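You operate a simulated robot arm through the tools that you are given. There is no shell and no other tool.

You are at the controls of a simulated robot arm. One attempt, no reset.

Task
Steam the pierced tin's leaf until the SOFT lamp lights, then switch off.
Fine: tin in the pot's collar, steel lid on before the heat; pot and tin reach 100 C.

The check looks at the end state, three seconds after you hand in, the way a careful person would. Anything else that was tipped, shoved, dropped, spilled or broken makes it a failure. A push-on lid holds only when it is set on centred and level and pressed home; a screw cap is set on level and turned clockwise until tight.

Robot
A 7-joint arm with a two-finger parallel gripper, fixed in place. Base frame: the origin is on the floor under the middle of its stand, x ahead of it, y to its left, z up; the work surface is at about z = 0.82. Lengths are in m, angles in degrees, forces in N, time in s.
With the tool pointing down near the work surface it reaches from about 0.24 to 0.68 m from the base axis. Its first joint turns from -66.0 to 66.0 degrees. Payload 2.4 kg.
Tool frame: the origin (TCP) lies between the finger pads and is the grasp point; the fingertips stand 0.03 m ahead of it; z points along the fingers, y is the line along which they close. Largest opening 0.094 m; finger width 0.028, thickness 0.01; the body of the gripper, 0.05 by 0.096 m, starts 0.055 m behind the TCP.
Orientation is that of the tool frame in the base frame, as a unit quaternion [x, y, z, w]. With the fingers straight down and closing along the base's y, the tool's x points along the base's -x, its y along +y and its z along -z.

Tools
- The arm moves only by the tool drive_tool. Its arguments are lists of equal length, an entry for each row: "delta_pos": the shift along the tool's x, y, z in m, a list of three; "angular": the turn, a rotation vector about the tool's x, y, z in degrees, a list of three; "hand": the gripper command, from -1 (fully open) to 1 (shut), values between in proportion. In form: {"delta_pos": [[dx, dy, dz], ...], "angular": [[wx, wy, wz], ...], "hand": [hand, ...]}. A call has 1 to 20 rows; each row is the pose to reach, as a shift and turn from the pose commanded when the call began, along the tool's axes at that moment. A row lasts 0.2 s, in which the tool goes at most 0.05 m and 8.6 degrees; a call with a longer step from one row to the next is refused whole, and so is a gripper value outside its range. Where a pose cannot be reached the arm comes as near as it can. A force on the tool above 40 N (or 10 N above the force at the start of the call, whichever is more), or a blocked arm, ends the call early, and 0.2 s more pass. The fingers move at their own pace (about 0.153 m/s each) and stop on an object; they squeeze with about 37 N. The grip force told is the motor's: it shows also when the fingers shut on nothing. Time passes only in rows, and 0.2 s behind the last, so rows that repeat a pose let the fingers close. It gives the time, the measured TCP pose, the force on the tool (base axes), the opening and the grip force at its end, in the units of the frame above (readings bear some noise), with the torque about the TCP (base axes, N m) and any sound that the robot's microphone picked up.
- Cameras (640 x 400 px; columns grow to the right, rows downward): "scene" is fixed at [0.0358, 0.4661, 1.4555]; the picture's right is [-0.80, -0.59, 0.00], its down [-0.28, 0.38, -0.88] and it looks along [0.53, -0.71, -0.47] (base axes); focal length 356 px, centre (320, 200). "wrist" rides on the gripper at [0.076, 0.014, -0.102] in the tool frame; the picture's right is [-0.18, 0.98, 0.00], its down [-0.75, -0.14, -0.64] and it looks along [-0.63, -0.12, 0.77] (tool axes); focal length 243 px, centre (320, 200). There is no depth. A picture from a camera that has moved, and an enlarged one, comes with that camera's place and axes in the base frame and with its lens.
- snapshot(camera): a new picture of that camera. The clock stands still meanwhile.
- enlarge(camera, box): a new picture of the part [left, top, right, bottom] of that camera's present view, enlarged. The clock stands still meanwhile.
- close_job(): hands the job in; it is judged then, once.

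Nothing tells you positions but the pictures and the camera data. Unless the task says otherwise, let go and move clear before handing in.

The tools are called after ">>>" as a command line: name --argument value ..., lists and objects as JSON in quotes. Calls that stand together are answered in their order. drive_tool: Moves the arm, as the interface text tells. Its arguments: {"type":"object","properties":{"delta_pos":{"type":"array","items":{"type":"array","items":{"type":"number"}}},"angular":{"type":"array","items":{"type":"array","items":{"type":"number"}}},"hand":{"type":"array","items":{"type":"number"}}},"required":["delta_pos","angular","hand"]} The other tools are called the same way: snapshot (camera) takes a picture; enlarge (camera, box) takes an enlarged picture of a part of a camera's view; close_job () hands the job in.

At the start:

```text
t: 0.0
tcp_pos: [0.3167, 0.0647, 1.2908]
orientation: [0.0, 1.0, 0.0, 0.0]
contact_force: [-0.1, -0.9, -0.1]
torque: [0.02, 0.01, -0.03]
width: 0.094
gripper_force: 0.0
```

scene: 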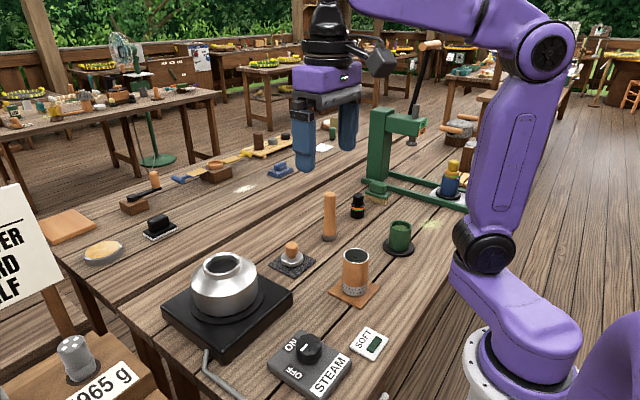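
wrist: 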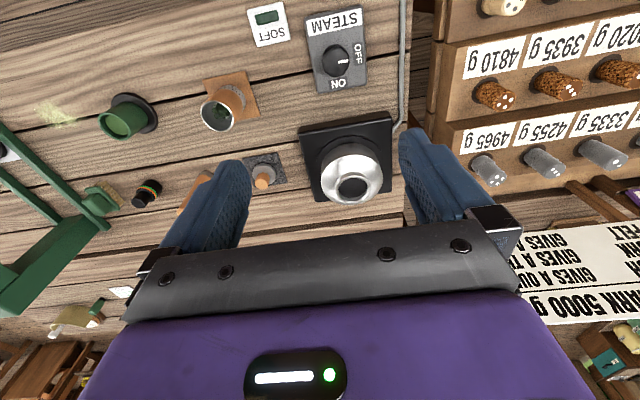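

I see a steel pot on a black hotplate, a pierced copper-coloured tin on an orange/brown mat, a steel lid with a wooden knob on a dark mat, a STEAM switch with a dial, and a SOFT lamp. I'll look closer before moving.

>>> enlarge --camera "scene" --box '[150, 180, 470, 400]'

>>> enlarge --camera "wrist" --box '[80, 0, 420, 220]'

>>> enlarge --camera "scene" --box '[240, 220, 400, 320]'

>>> enlarge --camera "scene" --box '[250, 310, 410, 400]'

```text
1.82 times, centred on (310, 290) of scene
camera zoom: at [0.0358, 0.4661, 1.4555], right [-0.8, -0.59, 0.0], down [-0.28, 0.38, -0.88], along [0.53, -0.71, -0.47], focal length 646 px, centre (338, 36)
```

zoom: 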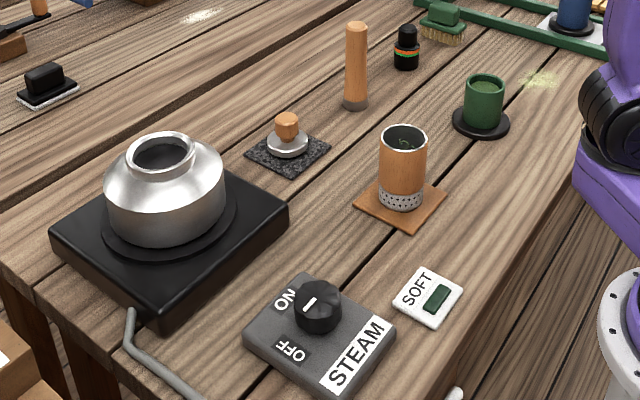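

```text
1.82 times, centred on (250, 110) of wrist
camera zoom: at [0.2413, 0.0795, 1.3936], right [0.18, 0.98, 0.0], down [0.75, -0.14, 0.64], along [0.63, -0.12, -0.77], focal length 441 px, centre (447, 364)
```

zoom: 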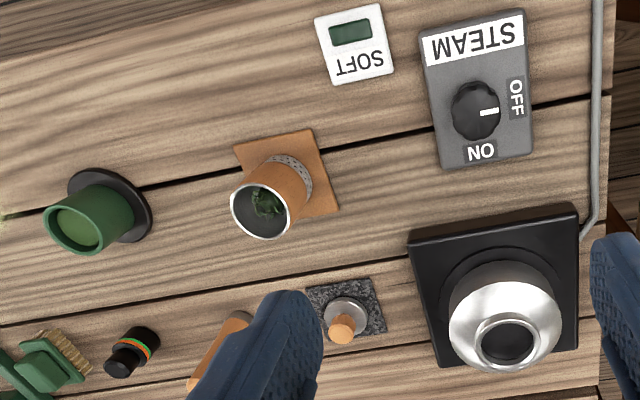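

```text
4.00 times, centred on (320, 270) of scene
camera zoom: at [0.0358, 0.4661, 1.4555], right [-0.8, -0.59, 0.0], down [-0.28, 0.38, -0.88], along [0.53, -0.71, -0.47], focal length 1422 px, centre (320, -80)
```

zoom: 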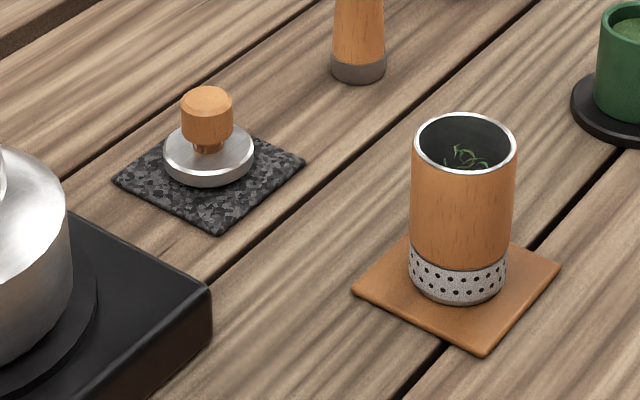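

```text
4.00 times, centred on (330, 355) of scene
camera zoom: at [0.0358, 0.4661, 1.4555], right [-0.8, -0.59, 0.0], down [-0.28, 0.38, -0.88], along [0.53, -0.71, -0.47], focal length 1422 px, centre (280, -420)
```

zoom: 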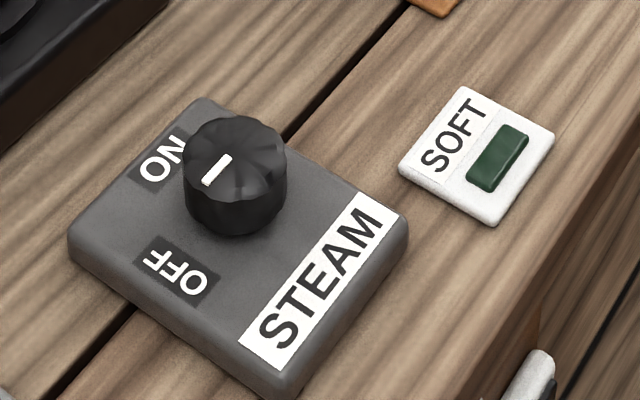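

The pot collar's rim seems to be near (0.572, 0.095, 0.97), the tin's top near (0.377, -0.142, 0.94) and the lid near (0.55, -0.11). I'll move the wrist camera closer to refine these before touching anything.

>>> drive_tool --delta_pos '[[-0.02, -0.016, 0.035], [-0.04, -0.032, 0.07], [-0.06, -0.048, 0.105], [-0.083, -0.065, 0.14], [-0.083, -0.065, 0.14]]' --angular '[[0, 0, 0], [0, 0, 0], [0, 0, 0], [0, 0, 0], [0, 0, 0]]' --hand '[-1, -1, -1, -1, -1]'

>>> snapshot --camera "wrist"

```text
t: 1.2
tcp_pos: [0.3996, -0.0018, 1.1503]
orientation: [0.0, 1.0, -0.001, 0.0]
contact_force: [0.1, -0.5, -0.1]
torque: [-0.01, 0.01, 0.0]
width: 0.0942
gripper_force: 0.2
```

```text
taken
camera wrist: at [0.3238, 0.0139, 1.253], right [0.18, 0.98, 0.0], down [0.75, -0.14, 0.64], along [0.63, -0.12, -0.77], focal length 243 px, centre (320, 200)
```

wrist: 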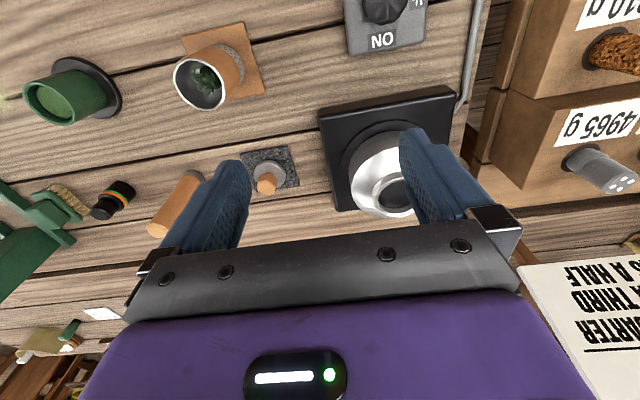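

The image top looks straight down, so I'll bring the camera over the pot to see into the collar.

>>> drive_tool --delta_pos '[[-0.035, 0.018, 0.006], [-0.07, 0.036, 0.012], [-0.105, 0.054, 0.018], [-0.14, 0.072, 0.024], [-0.176, 0.088, 0.03], [-0.176, 0.088, 0.03]]' --angular '[[0, 0, 0], [0, 0, 0], [0, 0, 0], [0, 0, 0], [0, 0, 0], [0, 0, 0]]' --hand '[-1, -1, -1, -1, -1, -1]'

>>> snapshot --camera "wrist"

>>> enlarge --camera "wrist" --box '[220, 0, 420, 125]'

```text
t: 2.6
tcp_pos: [0.5767, 0.0869, 1.1206]
orientation: [0.001, 1.0, 0.0, 0.001]
contact_force: [0.3, -0.7, 1.5]
torque: [0.01, 0.0, 0.0]
width: 0.0939
gripper_force: 0.0
```

```text
taken
camera wrist: at [0.5009, 0.1028, 1.224], right [0.18, 0.98, 0.0], down [0.75, -0.14, 0.64], along [0.63, -0.12, -0.77], focal length 243 px, centre (320, 200)
```

wrist: 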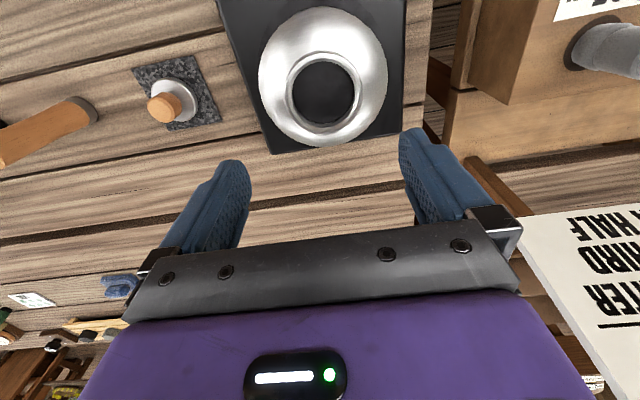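

```text
3.20 times, centred on (320, 62) of wrist
camera zoom: at [0.5009, 0.1028, 1.224], right [0.18, 0.98, 0.0], down [0.75, -0.14, 0.64], along [0.63, -0.12, -0.77], focal length 776 px, centre (320, 640)
```

zoom: 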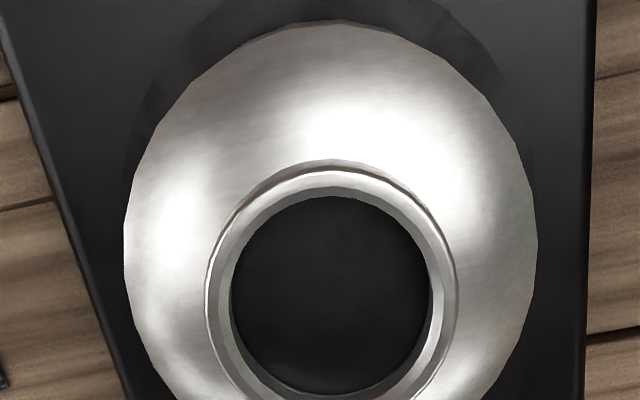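

The collar is near (0.570, 0.094), inner width about 64 mm. Now I'll enlarge the lid from here and then look at the tin.

>>> enlarge --camera "wrist" --box '[100, 40, 260, 140]'

>>> enlarge --camera "scene" --box '[150, 230, 310, 330]'

>>> drive_tool --delta_pos '[[0.035, -0.045, 0.0], [0.07, -0.09, 0.0], [0.105, -0.135, 0.0], [0.135, -0.175, 0.0], [0.165, -0.21, 0.01], [0.19, -0.241, 0.03], [0.19, -0.241, 0.03]]' --angular '[[0, 0, 0], [0, 0, 0], [0, 0, 0], [0, 0, 0], [0, 0, 0], [0, 0, 0], [0, 0, 0]]' --hand '[-1, -1, -1, -1, -1, -1, -1]'

>>> snapshot --camera "wrist"

>>> enlarge --camera "wrist" --box '[220, 0, 420, 125]'

```text
4.00 times, centred on (180, 90) of wrist
camera zoom: at [0.5009, 0.1028, 1.224], right [0.18, 0.98, 0.0], down [0.75, -0.14, 0.64], along [0.63, -0.12, -0.77], focal length 970 px, centre (880, 640)
```

zoom: 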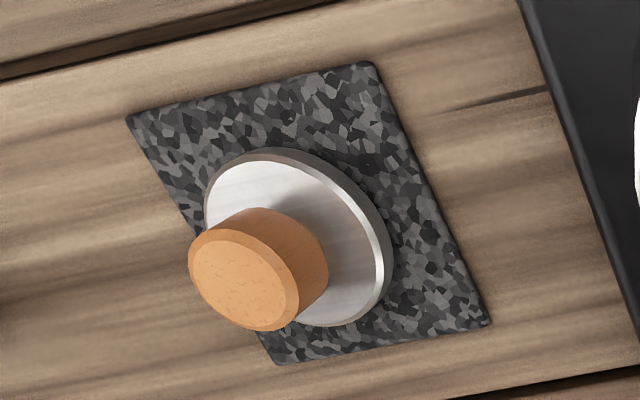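

```text
4.00 times, centred on (230, 280) of scene
camera zoom: at [0.0358, 0.4661, 1.4555], right [-0.8, -0.59, 0.0], down [-0.28, 0.38, -0.88], along [0.53, -0.71, -0.47], focal length 1422 px, centre (680, -120)
```

zoom: 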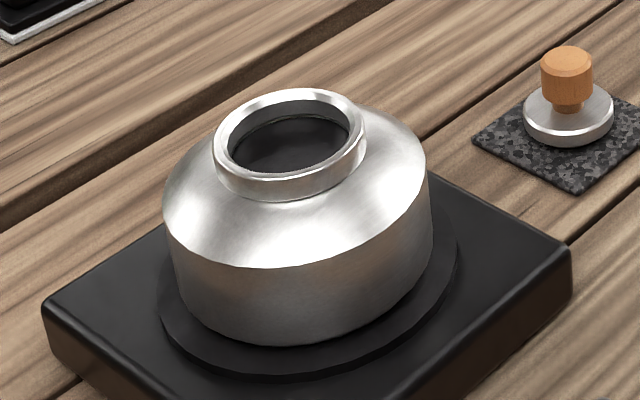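

```text
refused: row 1 steps farther than a row can; nothing moved
```

```text
taken
camera wrist: at [0.5009, 0.1028, 1.224], right [0.18, 0.98, 0.0], down [0.75, -0.14, 0.64], along [0.63, -0.12, -0.77], focal length 243 px, centre (320, 200)
```

wrist: 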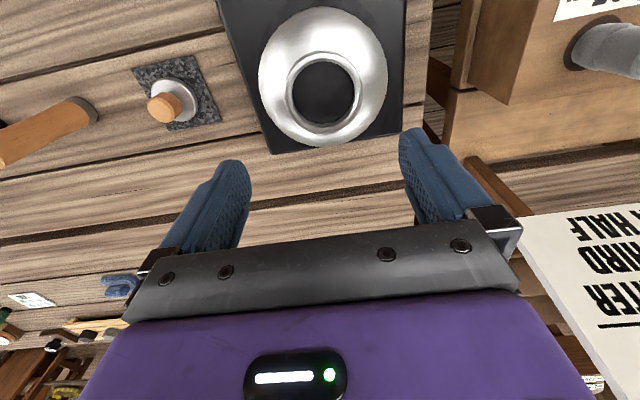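

```text
3.20 times, centred on (320, 62) of wrist
camera zoom: at [0.5009, 0.1028, 1.224], right [0.18, 0.98, 0.0], down [0.75, -0.14, 0.64], along [0.63, -0.12, -0.77], focal length 776 px, centre (320, 640)
```

zoom: 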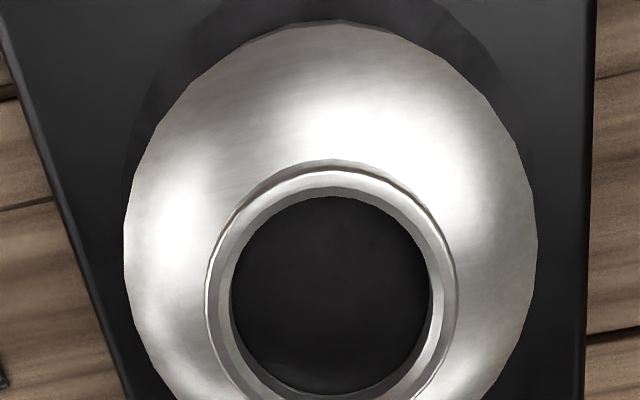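

The first step was slightly too long; I'll move to view the tin with smaller steps.

>>> drive_tool --delta_pos '[[0.027, -0.034, 0.0], [0.054, -0.068, 0.0], [0.081, -0.102, 0.0], [0.108, -0.136, 0.0], [0.135, -0.17, 0.0], [0.162, -0.204, 0.01], [0.19, -0.241, 0.02], [0.19, -0.241, 0.02]]' --angular '[[0, 0, 0], [0, 0, 0], [0, 0, 0], [0, 0, 0], [0, 0, 0], [0, 0, 0], [0, 0, 0], [0, 0, 0]]' --hand '[-1, -1, -1, -1, -1, -1, -1, -1]'

>>> snapshot --camera "wrist"

>>> enlarge --camera "wrist" --box '[220, 0, 420, 125]'

```text
t: 4.4
tcp_pos: [0.387, -0.1542, 1.1]
orientation: [0.0, 1.0, 0.0, 0.0]
contact_force: [-0.4, -0.1, -0.4]
torque: [0.03, 0.0, 0.02]
width: 0.0939
gripper_force: 0.1
```

```text
taken
camera wrist: at [0.3107, -0.1389, 1.2031], right [0.18, 0.98, 0.0], down [0.75, -0.14, 0.64], along [0.63, -0.12, -0.77], focal length 243 px, centre (320, 200)
```

wrist: 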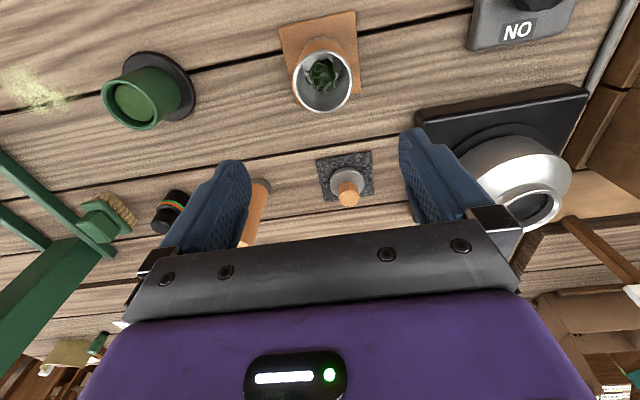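

```text
3.20 times, centred on (320, 62) of wrist
camera zoom: at [0.3107, -0.1389, 1.2031], right [0.18, 0.98, 0.0], down [0.75, -0.14, 0.64], along [0.63, -0.12, -0.77], focal length 776 px, centre (320, 640)
```

zoom: 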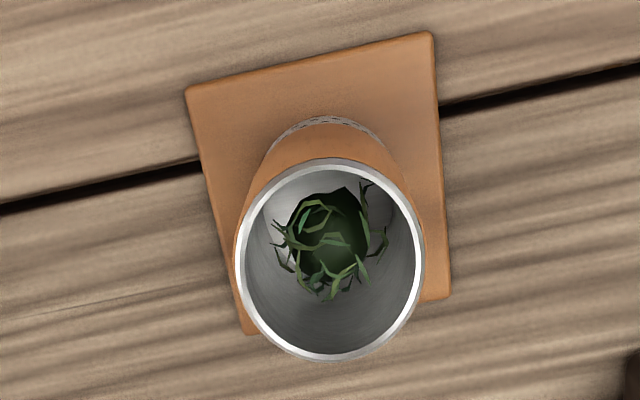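

Tin rim is around (0.378, -0.147, ~0.93). I'll take a second wrist view from a sideways offset to fix heights by parallax.

>>> drive_tool --delta_pos '[[0.0, 0.045, 0.0], [0.0, 0.09, 0.0], [0.0, 0.135, 0.0], [0.0, 0.135, 0.0]]' --angular '[[0, 0, 0], [0, 0, 0], [0, 0, 0], [0, 0, 0]]' --hand '[-1, -1, -1, -1]'

>>> snapshot --camera "wrist"

>>> enlarge --camera "wrist" --box '[100, 0, 300, 125]'

>>> enlarge --camera "wrist" --box '[200, 100, 360, 200]'

>>> enlarge --camera "wrist" --box '[280, 0, 440, 100]'

```text
t: 5.4
tcp_pos: [0.3866, -0.019, 1.1001]
orientation: [0.0, 1.0, 0.0, 0.001]
contact_force: [-0.3, 1.1, 0.0]
torque: [0.0, 0.0, 0.02]
width: 0.0939
gripper_force: 0.0
```

```text
taken
camera wrist: at [0.3107, -0.0029, 1.2031], right [0.18, 0.98, 0.0], down [0.75, -0.14, 0.64], along [0.63, -0.12, -0.77], focal length 243 px, centre (320, 200)
```

wrist: 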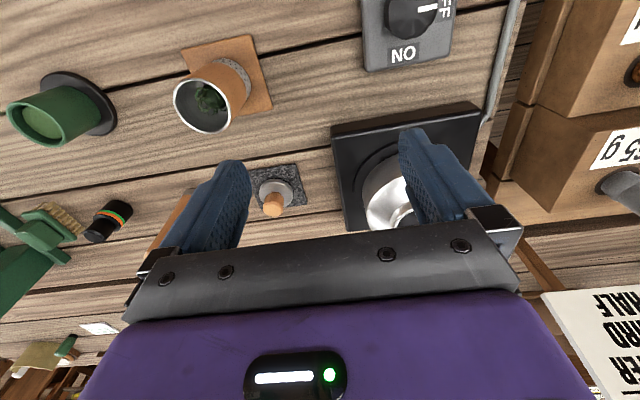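

```text
3.20 times, centred on (200, 62) of wrist
camera zoom: at [0.3107, -0.0029, 1.2031], right [0.18, 0.98, 0.0], down [0.75, -0.14, 0.64], along [0.63, -0.12, -0.77], focal length 776 px, centre (704, 640)
```

zoom: 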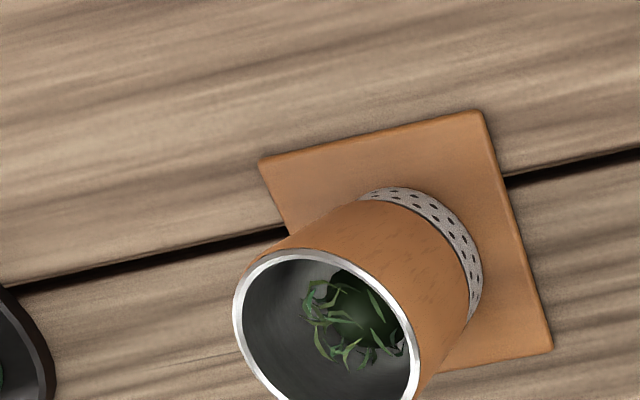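

```text
4.00 times, centred on (280, 150) of wrist
camera zoom: at [0.3107, -0.0029, 1.2031], right [0.18, 0.98, 0.0], down [0.75, -0.14, 0.64], along [0.63, -0.12, -0.77], focal length 970 px, centre (480, 400)
```

zoom: 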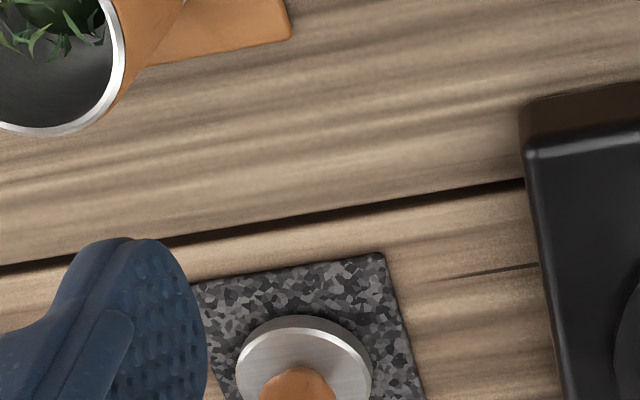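

```text
4.00 times, centred on (360, 50) of wrist
camera zoom: at [0.3107, -0.0029, 1.2031], right [0.18, 0.98, 0.0], down [0.75, -0.14, 0.64], along [0.63, -0.12, -0.77], focal length 970 px, centre (160, 800)
```

zoom: 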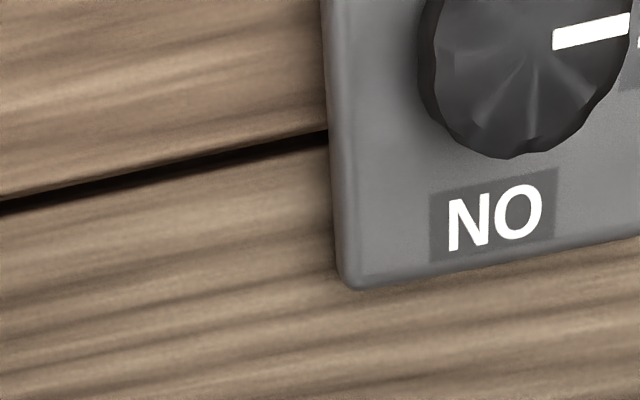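

From two views the tin's rim is at about (0.378, -0.148, 0.930), diameter 62 mm. I'll go above it and verify alignment before descending.

>>> drive_tool --delta_pos '[[0.003, -0.044, 0.01], [0.006, -0.088, 0.03], [0.0087, -0.1307, 0.05], [0.0087, -0.1307, 0.09], [0.0087, -0.1307, 0.1], [0.0087, -0.1307, 0.1]]' --angular '[[0, 0, 0], [0, 0, 0], [0, 0, 0], [0, 0, 0], [0, 0, 0], [0, 0, 0]]' --hand '[-1, -1, -1, -1, -1, -1]'

>>> snapshot --camera "wrist"

>>> snapshot --camera "scene"

```text
t: 6.8
tcp_pos: [0.3777, -0.1501, 1.0002]
orientation: [-0.001, 1.0, 0.0, 0.0]
contact_force: [0.5, 0.1, -0.1]
torque: [0.0, 0.0, -0.03]
width: 0.094
gripper_force: 0.0
```

```text
taken
camera wrist: at [0.3016, -0.1341, 1.1031], right [0.18, 0.98, 0.0], down [0.75, -0.14, 0.64], along [0.63, -0.12, -0.77], focal length 243 px, centre (320, 200)
```

wrist: 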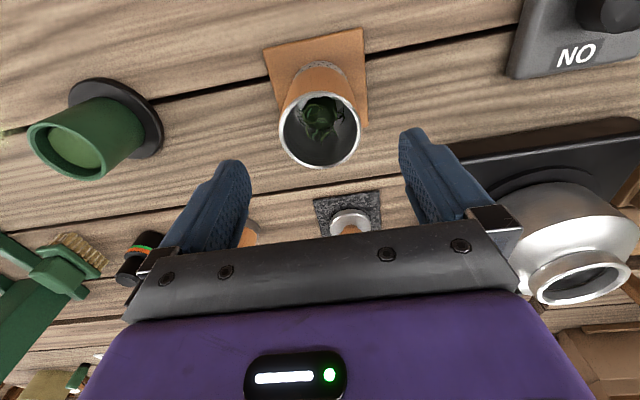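

```text
taken
```

scene: 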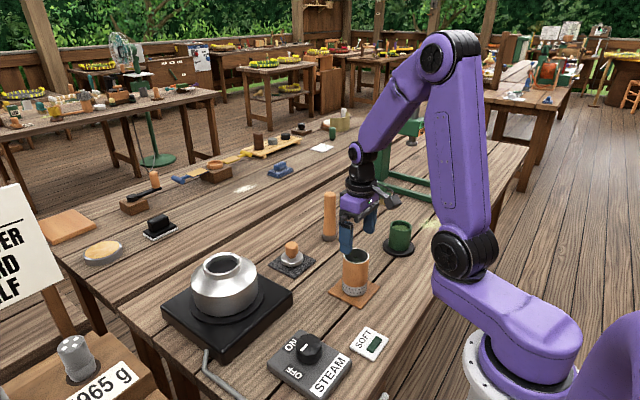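

The tin sits centred under the open fingers as predicted. I'll descend, grip near the rim, and lift.

>>> drive_tool --delta_pos '[[0, -0.0005, 0.03], [0, -0.0005, 0.06], [0, -0.0005, 0.081], [0, -0.0005, 0.081], [0, -0.0005, 0.081], [0, -0.0005, 0.081], [0, -0.0005, 0.081], [0, -0.0005, 0.081]]' --angular '[[0, 0, 0], [0, 0, 0], [0, 0, 0], [0, 0, 0], [0, 0, 0], [0, 0, 0], [0, 0, 0], [0, 0, 0]]' --hand '[-1, -1, -1, -1, 1, 1, 1, 1]'

>>> snapshot --camera "wrist"

>>> enlarge --camera "scene" --box '[270, 160, 470, 320]'

```text
t: 8.6
tcp_pos: [0.3777, -0.1495, 0.9199]
orientation: [0.0, 1.0, 0.0, 0.0]
contact_force: [-0.1, 0.2, -0.4]
torque: [0.02, 0.01, 0.03]
width: 0.0646
gripper_force: 36.7
```

```text
taken
camera wrist: at [0.3017, -0.1346, 1.0226], right [0.18, 0.98, 0.0], down [0.75, -0.14, 0.64], along [0.63, -0.12, -0.77], focal length 243 px, centre (320, 200)
```

wrist: 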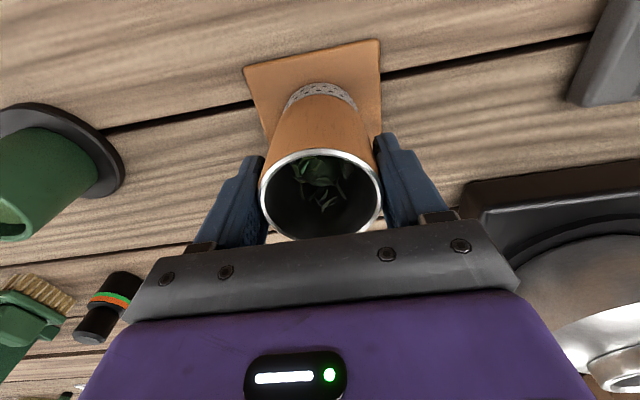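

```text
2.50 times, centred on (370, 240) of scene
camera zoom: at [0.0358, 0.4661, 1.4555], right [-0.8, -0.59, 0.0], down [-0.28, 0.38, -0.88], along [0.53, -0.71, -0.47], focal length 889 px, centre (195, 100)
```

zoom: 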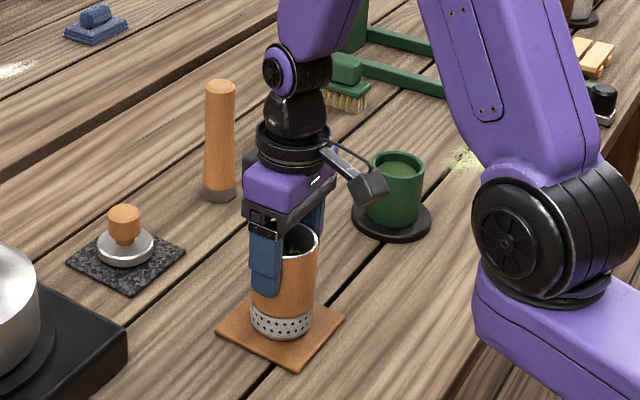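

The tin is gripped (64.6 mm body width); the pierced lower band is narrower, so it should seat into the collar. I'll lift it and carry it toward the pot.

>>> drive_tool --delta_pos '[[0, 0, -0.01], [0, 0, -0.03], [0, 0, -0.06], [0, 0, -0.1], [0, 0, -0.14], [0, 0, -0.18], [0, 0, -0.215], [0, 0, -0.215]]' --angular '[[0, 0, 0], [0, 0, 0], [0, 0, 0], [0, 0, 0], [0, 0, 0], [0, 0, 0], [0, 0, 0], [0, 0, 0]]' --hand '[1, 1, 1, 1, 1, 1, 1, 1]'

>>> snapshot --camera "wrist"

>>> snapshot --camera "scene"

```text
t: 10.4
tcp_pos: [0.3761, -0.1502, 1.1369]
orientation: [-0.001, 1.0, 0.0, 0.0]
contact_force: [-0.3, 0.3, -2.5]
torque: [-0.03, 0.0, 0.0]
width: 0.0648
gripper_force: 37.7
```

```text
taken
camera wrist: at [0.3009, -0.1346, 1.2383], right [0.18, 0.98, 0.0], down [0.75, -0.14, 0.64], along [0.63, -0.12, -0.77], focal length 243 px, centre (320, 200)
```

wrist: 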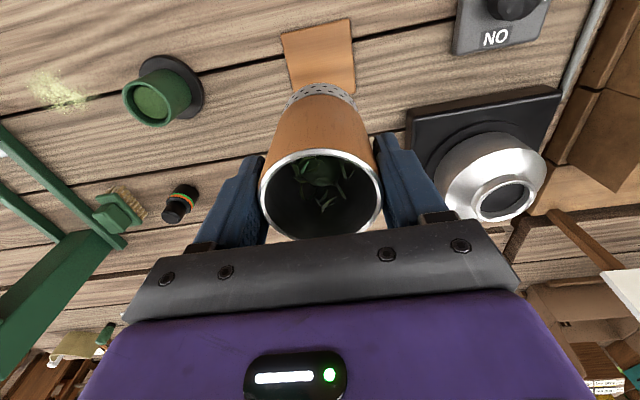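

```text
taken
```

scene: 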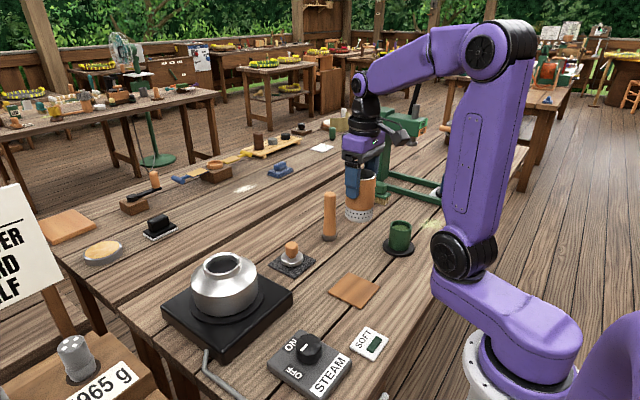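

The tin is lifted safely. Carrying it at this height to a spot above the pot's collar.

>>> drive_tool --delta_pos '[[-0.02, 0.025, 0], [-0.045, 0.056, 0], [-0.072, 0.09, 0], [-0.099, 0.123, 0], [-0.126, 0.157, 0], [-0.153, 0.19, 0], [-0.178, 0.221, 0], [-0.195, 0.2426, 0], [-0.195, 0.2426, 0]]' --angular '[[0, 0, 0], [0, 0, 0], [0, 0, 0], [0, 0, 0], [0, 0, 0], [0, 0, 0], [0, 0, 0], [0, 0, 0], [0, 0, 0]]' --hand '[1, 1, 1, 1, 1, 1, 1, 1, 1]'

>>> snapshot --camera "wrist"

>>> enlarge --camera "scene" --box '[150, 180, 310, 340]'

>>> enlarge --camera "wrist" --box '[220, 0, 420, 125]'

```text
t: 12.4
tcp_pos: [0.5728, 0.0927, 1.136]
orientation: [0.0, 1.0, 0.0, 0.0]
contact_force: [-0.3, -0.3, -2.6]
torque: [0.0, -0.02, 0.01]
width: 0.0647
gripper_force: 36.9
```

```text
taken
camera wrist: at [0.4971, 0.1083, 1.2383], right [0.18, 0.98, 0.0], down [0.75, -0.14, 0.64], along [0.63, -0.12, -0.77], focal length 243 px, centre (320, 200)
```

wrist: 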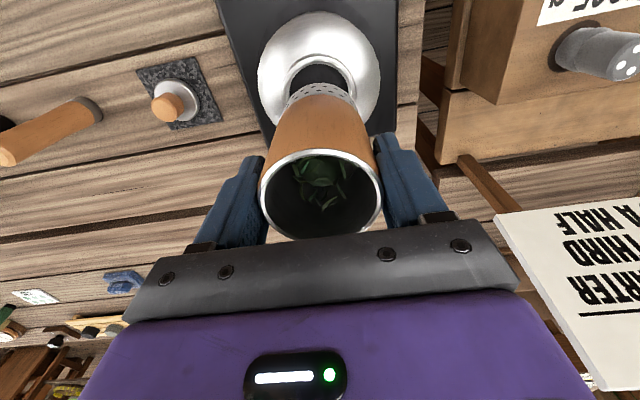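

```text
2.50 times, centred on (230, 260) of scene
camera zoom: at [0.0358, 0.4661, 1.4555], right [-0.8, -0.59, 0.0], down [-0.28, 0.38, -0.88], along [0.53, -0.71, -0.47], focal length 889 px, centre (545, 50)
```

zoom: 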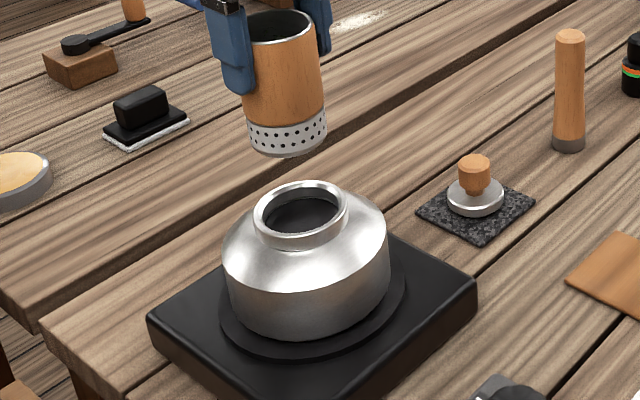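

```text
3.20 times, centred on (320, 62) of wrist
camera zoom: at [0.4971, 0.1083, 1.2383], right [0.18, 0.98, 0.0], down [0.75, -0.14, 0.64], along [0.63, -0.12, -0.77], focal length 776 px, centre (320, 640)
```

zoom: 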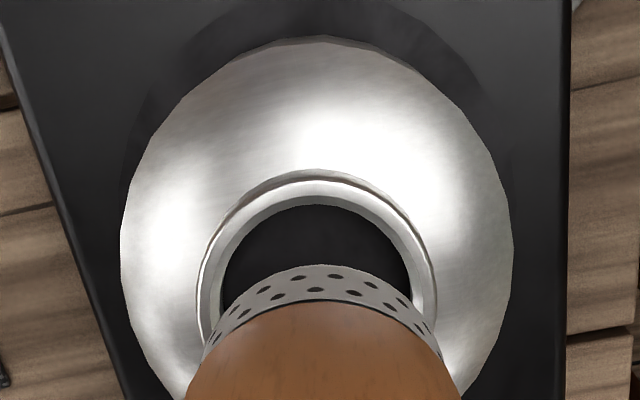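

The tin hangs above the collar, nearly aligned; both cameras suggest about 2 mm forward and 1 mm to the right is needed. I'll lower most of the way and recheck at high zoom.

>>> drive_tool --delta_pos '[[-0.001, -0.0005, 0.015], [-0.0015, -0.001, 0.03], [-0.0015, -0.001, 0.045], [-0.0015, -0.001, 0.055], [-0.0015, -0.001, 0.055]]' --angular '[[0, 0, 0], [0, 0, 0], [0, 0, 0], [0, 0, 0], [0, 0, 0]]' --hand '[1, 1, 1, 1, 1]'

>>> snapshot --camera "wrist"

>>> enlarge --camera "scene" --box '[185, 220, 265, 300]'

>>> enlarge --camera "wrist" --box '[260, 40, 380, 115]'

```text
t: 13.6
tcp_pos: [0.5746, 0.091, 1.0795]
orientation: [0.0, 1.0, 0.0, 0.0]
contact_force: [0.3, -0.4, -2.1]
torque: [-0.02, -0.01, -0.01]
width: 0.0645
gripper_force: 36.9
```

```text
taken
camera wrist: at [0.498, 0.1069, 1.1827], right [0.18, 0.98, 0.0], down [0.75, -0.14, 0.64], along [0.63, -0.12, -0.77], focal length 243 px, centre (320, 200)
```

wrist: 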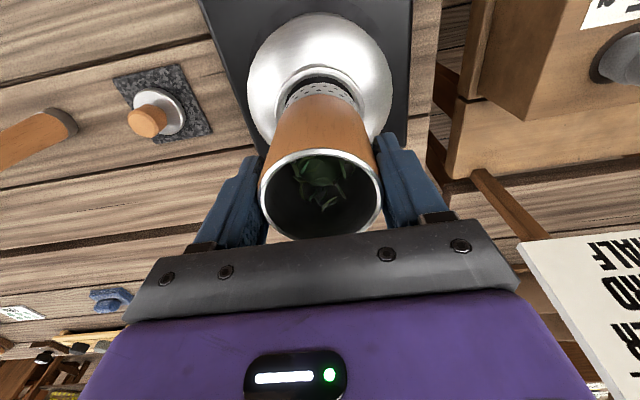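

```text
5.00 times, centred on (225, 260) of scene
camera zoom: at [0.0358, 0.4661, 1.4555], right [-0.8, -0.59, 0.0], down [-0.28, 0.38, -0.88], along [0.53, -0.71, -0.47], focal length 1778 px, centre (795, -100)
```

zoom: 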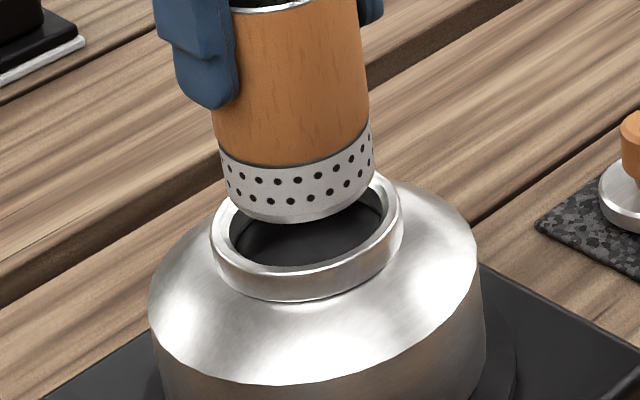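

```text
5.33 times, centred on (320, 78) of wrist
camera zoom: at [0.498, 0.1069, 1.1827], right [0.18, 0.98, 0.0], down [0.75, -0.14, 0.64], along [0.63, -0.12, -0.77], focal length 1294 px, centre (320, 853)
```

zoom: 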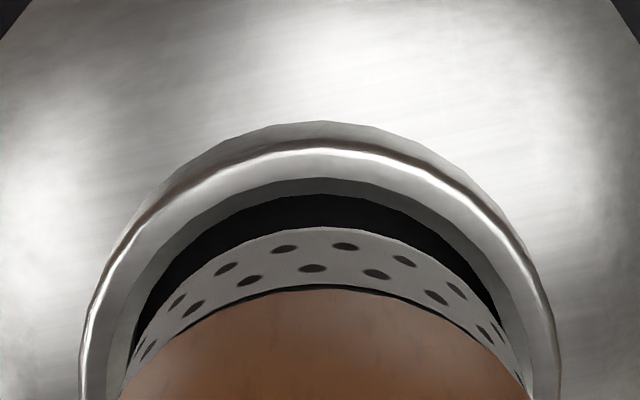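

Tin and collar line up to within about 0.6 mm in both views. I'll apply the small correction and lower gently in steps, watching force.

>>> drive_tool --delta_pos '[[-0.0004, -0.0005, 0.003], [-0.0004, -0.0005, 0.007], [-0.0004, -0.0005, 0.011], [-0.0004, -0.0005, 0.015], [-0.0004, -0.0005, 0.018]]' --angular '[[0, 0, 0], [0, 0, 0], [0, 0, 0], [0, 0, 0], [0, 0, 0]]' --hand '[1, 1, 1, 1, 1]'

>>> enlarge --camera "scene" --box '[185, 220, 265, 300]'

>>> enlarge --camera "wrist" --box '[260, 40, 380, 115]'

```text
t: 14.8
tcp_pos: [0.5746, 0.0913, 1.0621]
orientation: [0.0, 1.0, 0.0, 0.0]
contact_force: [0.1, -0.1, -1.6]
torque: [-0.01, 0.04, 0.0]
width: 0.0645
gripper_force: 37.1
```

```text
5.00 times, centred on (225, 260) of scene
camera zoom: at [0.0358, 0.4661, 1.4555], right [-0.8, -0.59, 0.0], down [-0.28, 0.38, -0.88], along [0.53, -0.71, -0.47], focal length 1778 px, centre (795, -100)
```

zoom: 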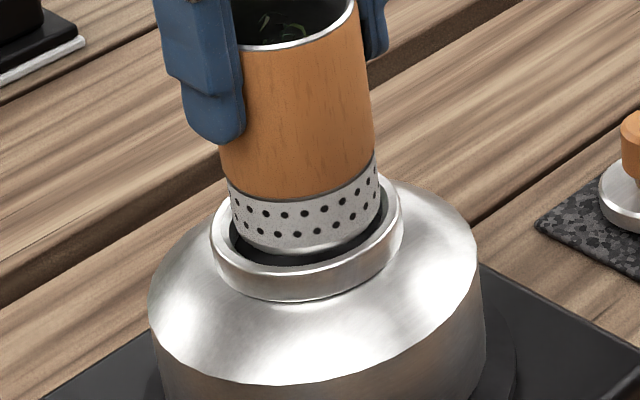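

```text
5.33 times, centred on (320, 78) of wrist
camera zoom: at [0.4985, 0.1061, 1.1648], right [0.18, 0.98, 0.0], down [0.75, -0.14, 0.64], along [0.63, -0.12, -0.77], focal length 1294 px, centre (320, 853)
```

zoom: 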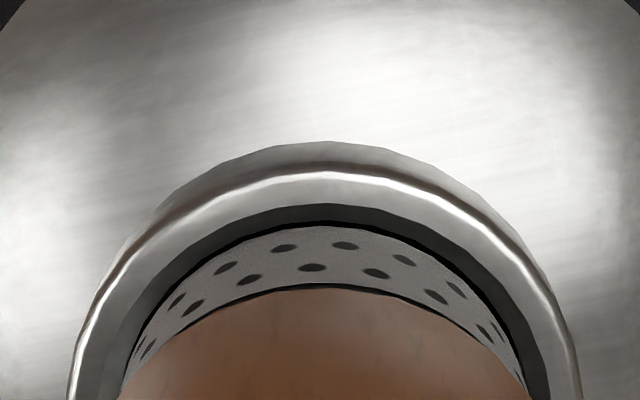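

The pierced band is centred in the collar opening with an even gap. Continuing to lower slowly.

>>> drive_tool --delta_pos '[[0, 0, 0.003], [0, 0, 0.006], [0, 0, 0.009], [0, 0, 0.012]]' --angular '[[0, 0, 0], [0, 0, 0], [0, 0, 0], [0, 0, 0]]' --hand '[1, 1, 1, 1]'

>>> enlarge --camera "scene" --box '[185, 220, 265, 300]'

>>> enlarge --camera "wrist" --box '[260, 40, 380, 115]'

```text
t: 15.8
tcp_pos: [0.5754, 0.0901, 1.0513]
orientation: [0.0, 1.0, 0.0, 0.004]
contact_force: [6.2, -2.4, 15.9]
torque: [-0.12, -0.06, 0.02]
width: 0.0644
gripper_force: 36.4
```

```text
5.00 times, centred on (225, 260) of scene
camera zoom: at [0.0357, 0.466, 1.4556], right [-0.8, -0.59, 0.0], down [-0.28, 0.38, -0.88], along [0.53, -0.71, -0.47], focal length 1778 px, centre (795, -100)
```

zoom: 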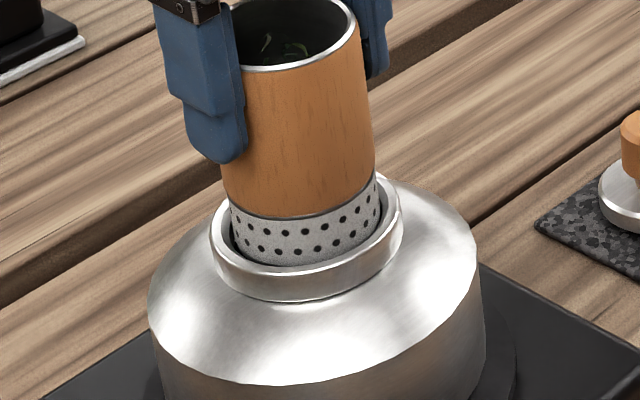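

```text
5.33 times, centred on (320, 78) of wrist
camera zoom: at [0.4991, 0.1058, 1.1541], right [0.18, 0.98, 0.0], down [0.75, -0.14, 0.65], along [0.64, -0.12, -0.76], focal length 1294 px, centre (320, 853)
```

zoom: 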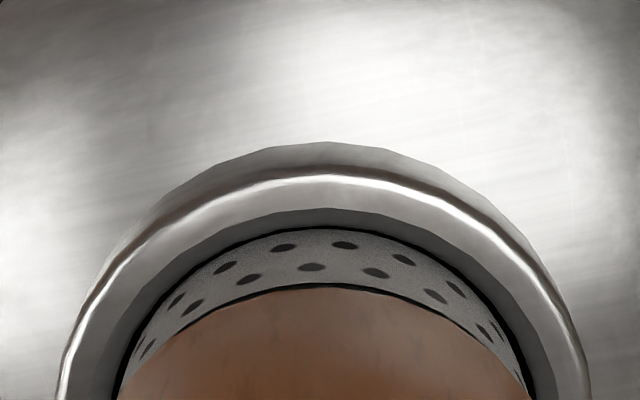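

Contact at the collar's near-side inner wall (force +6 N in x, +16 N up). I'll back off 2 mm, shift about 1 mm away from the base and slightly right, and try lowering again.

>>> drive_tool --delta_pos '[[0, 0, -0.002], [-0.001, -0.0005, -0.002], [-0.001, -0.0005, 0.0], [-0.001, -0.0005, 0.002], [-0.001, -0.0005, 0.004]]' --angular '[[0, 0, 0], [0, 0, 0], [0, 0, 0], [0, 0, 0], [0, 0, 0]]' --hand '[1, 1, 1, 1, 1]'

>>> enlarge --camera "scene" --box '[185, 220, 265, 300]'

>>> enlarge --camera "wrist" --box '[260, 40, 380, 115]'

```text
t: 17.0
tcp_pos: [0.5762, 0.0898, 1.0461]
orientation: [0.0, 1.0, -0.001, 0.002]
contact_force: [13.6, -1.3, 14.3]
torque: [-0.16, 0.25, 0.09]
width: 0.0643
gripper_force: 37.2
```

```text
5.00 times, centred on (225, 260) of scene
camera zoom: at [0.036, 0.466, 1.4555], right [-0.8, -0.59, 0.0], down [-0.28, 0.38, -0.88], along [0.53, -0.71, -0.47], focal length 1778 px, centre (795, -100)
```

zoom: 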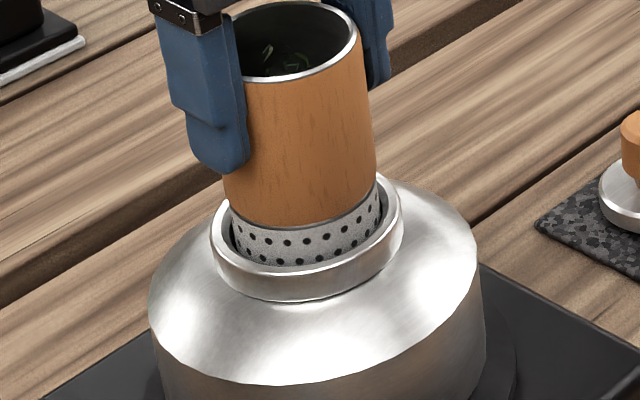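

```text
5.33 times, centred on (320, 78) of wrist
camera zoom: at [0.4997, 0.1058, 1.1492], right [0.18, 0.98, 0.0], down [0.75, -0.14, 0.64], along [0.63, -0.12, -0.77], focal length 1294 px, centre (320, 853)
```

zoom: 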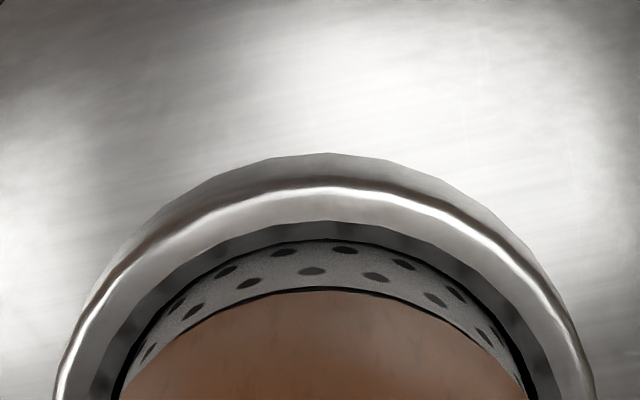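

The tin slid about 5 mm deeper, still pressing on the near wall (13.6 N in +x). I'll shift further in +x and keep lowering.

>>> drive_tool --delta_pos '[[-0.001, 0, -0.001], [-0.0015, 0, -0.001], [-0.0015, -0.0001, 0.001], [-0.0015, -0.0001, 0.003]]' --angular '[[0, 0, 0], [0, 0, 0], [0, 0, 0], [0, 0, 0]]' --hand '[1, 1, 1, 1]'

>>> enlarge --camera "scene" --box '[185, 220, 265, 300]'

>>> enlarge --camera "wrist" --box '[260, 40, 380, 115]'

```text
t: 18.0
tcp_pos: [0.5781, 0.0894, 1.0462]
orientation: [0.001, 1.0, 0.0, 0.002]
contact_force: [1.5, -2.9, 31.7]
torque: [-0.08, -0.05, -0.01]
width: 0.0635
gripper_force: 36.8
```

```text
5.00 times, centred on (225, 260) of scene
camera zoom: at [0.0353, 0.4659, 1.4556], right [-0.8, -0.59, 0.0], down [-0.28, 0.38, -0.88], along [0.53, -0.71, -0.47], focal length 1778 px, centre (795, -100)
```

zoom: 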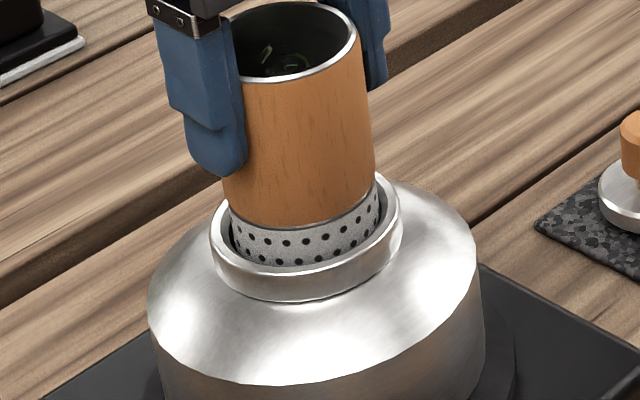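

```text
5.33 times, centred on (320, 78) of wrist
camera zoom: at [0.5008, 0.1058, 1.1472], right [0.18, 0.98, 0.0], down [0.75, -0.14, 0.65], along [0.63, -0.12, -0.76], focal length 1294 px, centre (320, 853)
```

zoom: 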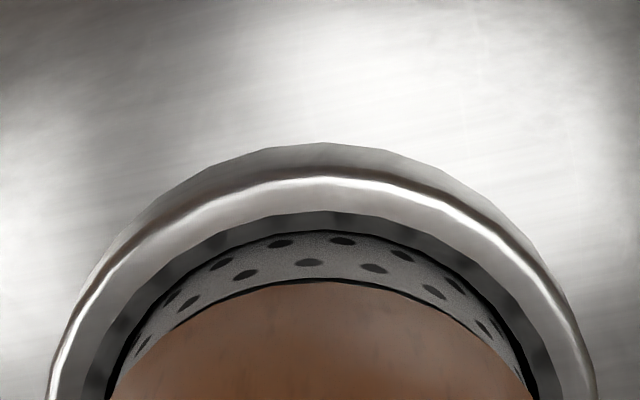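

Lateral force is now near zero with a firm vertical reaction (~32 N), so the tin appears seated. I'll ease off the downward push, wiggle-free, and inspect before releasing.

>>> drive_tool --delta_pos '[[0, 0, -0.001], [0, 0, -0.002], [0, 0, -0.002]]' --angular '[[0, 0, 0], [0, 0, 0], [0, 0, 0]]' --hand '[1, 1, 1]'

>>> enlarge --camera "scene" --box '[195, 210, 255, 270]'

>>> snapshot --camera "wrist"

```text
t: 18.8
tcp_pos: [0.5774, 0.0896, 1.0451]
orientation: [0.0, 1.0, 0.0, 0.0]
contact_force: [8.9, -2.2, 13.0]
torque: [0.08, -1.01, 0.0]
width: 0.0634
gripper_force: 37.0
```

```text
6.67 times, centred on (225, 240) of scene
camera zoom: at [0.0358, 0.466, 1.4556], right [-0.8, -0.59, 0.0], down [-0.28, 0.38, -0.88], along [0.53, -0.71, -0.47], focal length 2370 px, centre (953, -67)
```

zoom: 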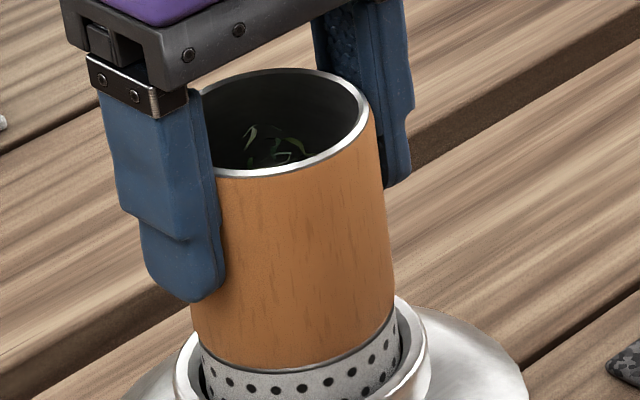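

```text
taken
camera wrist: at [0.5012, 0.1058, 1.1473], right [0.18, 0.98, 0.0], down [0.75, -0.14, 0.64], along [0.63, -0.12, -0.77], focal length 243 px, centre (320, 200)
```

wrist: 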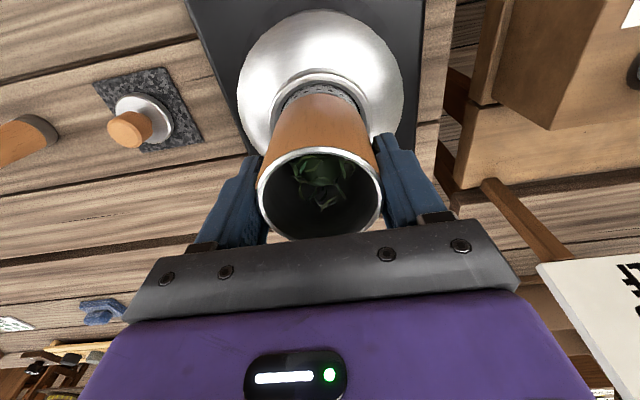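

There's still ~9 N pushing in +x with the tin slightly cocked in the collar. I'll shift another millimetre in +x and let it settle before checking again.

>>> drive_tool --delta_pos '[[-0.0005, 0.0, 0.0], [-0.001, 0.0, 0.0], [-0.0012, 0.0, 0.001], [-0.0012, 0.0, 0.001]]' --angular '[[0, 0, 0], [0, 0, 0], [0, 0, 0], [0, 0, 0]]' --hand '[1, 1, 1, 1]'

>>> enlarge --camera "scene" --box '[185, 220, 265, 300]'

>>> enlarge --camera "wrist" --box '[250, 40, 390, 130]'

```text
t: 19.8
tcp_pos: [0.5783, 0.0896, 1.0447]
orientation: [0.0, 1.0, 0.0, -0.001]
contact_force: [-1.4, -2.8, 20.6]
torque: [0.05, 0.19, -0.04]
width: 0.0636
gripper_force: 36.9
```

```text
5.00 times, centred on (225, 260) of scene
camera zoom: at [0.0354, 0.466, 1.4556], right [-0.8, -0.59, 0.0], down [-0.28, 0.38, -0.88], along [0.53, -0.71, -0.47], focal length 1778 px, centre (795, -100)
```

zoom: 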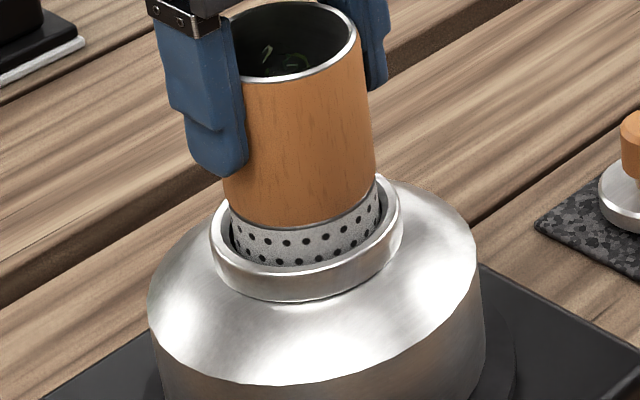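

```text
4.44 times, centred on (320, 85) of wrist
camera zoom: at [0.5015, 0.1058, 1.1475], right [0.18, 0.98, 0.0], down [0.75, -0.14, 0.64], along [0.63, -0.12, -0.77], focal length 1078 px, centre (320, 711)
```

zoom: 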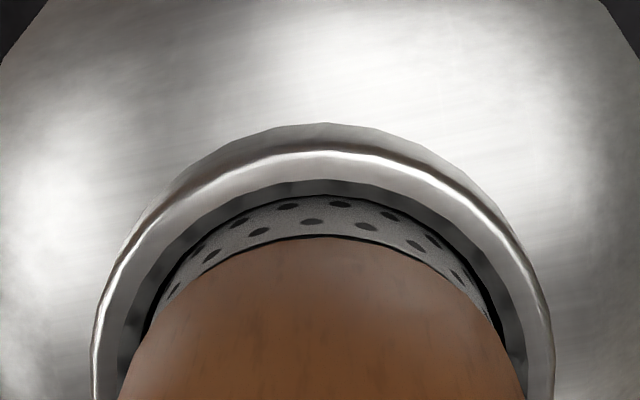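

Lateral forces and torque have vanished with a purely vertical reaction: the tin is seated. Now I'll ease the push and open the fingers just enough to free the tin, then check.

>>> drive_tool --delta_pos '[[0, 0, -0.001], [0, 0, -0.001], [0, 0, -0.001], [0, 0, -0.001], [0, 0, -0.001]]' --angular '[[0, 0, 0], [0, 0, 0], [0, 0, 0], [0, 0, 0], [0, 0, 0]]' --hand '[1, -0.45, -0.6, -0.75, -0.75]'

>>> enlarge --camera "scene" --box '[185, 220, 265, 300]'

>>> snapshot --camera "wrist"

```text
t: 21.0
tcp_pos: [0.5786, 0.0898, 1.045]
orientation: [0.0, 1.0, 0.001, 0.0]
contact_force: [-0.7, -0.1, 0.2]
torque: [-0.04, 0.04, 0.0]
width: 0.0824
gripper_force: 0.0
```

```text
5.00 times, centred on (225, 260) of scene
camera zoom: at [0.0358, 0.4661, 1.4555], right [-0.8, -0.59, 0.0], down [-0.28, 0.38, -0.88], along [0.53, -0.71, -0.47], focal length 1778 px, centre (795, -100)
```

zoom: 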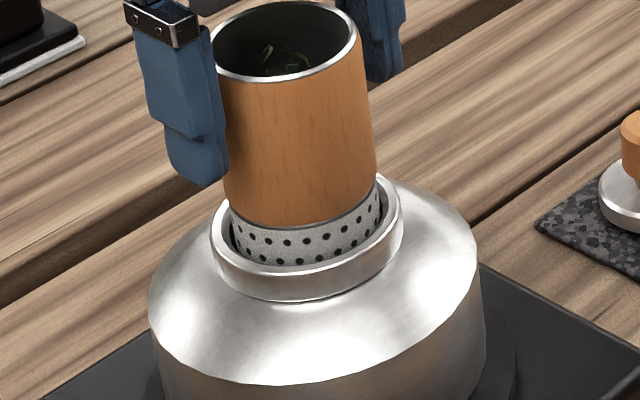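

```text
taken
camera wrist: at [0.5022, 0.1059, 1.1477], right [0.18, 0.98, 0.0], down [0.75, -0.14, 0.64], along [0.63, -0.12, -0.77], focal length 243 px, centre (320, 200)
```

wrist: 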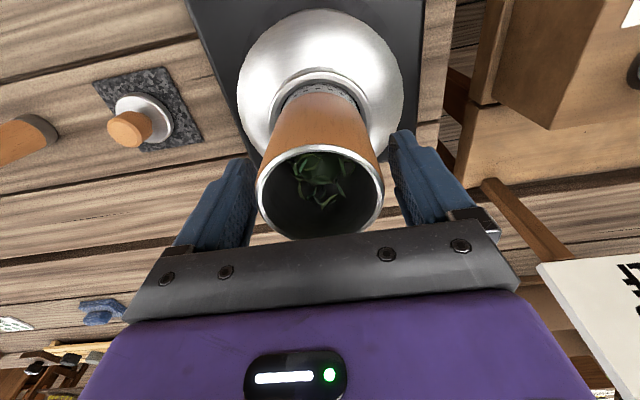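

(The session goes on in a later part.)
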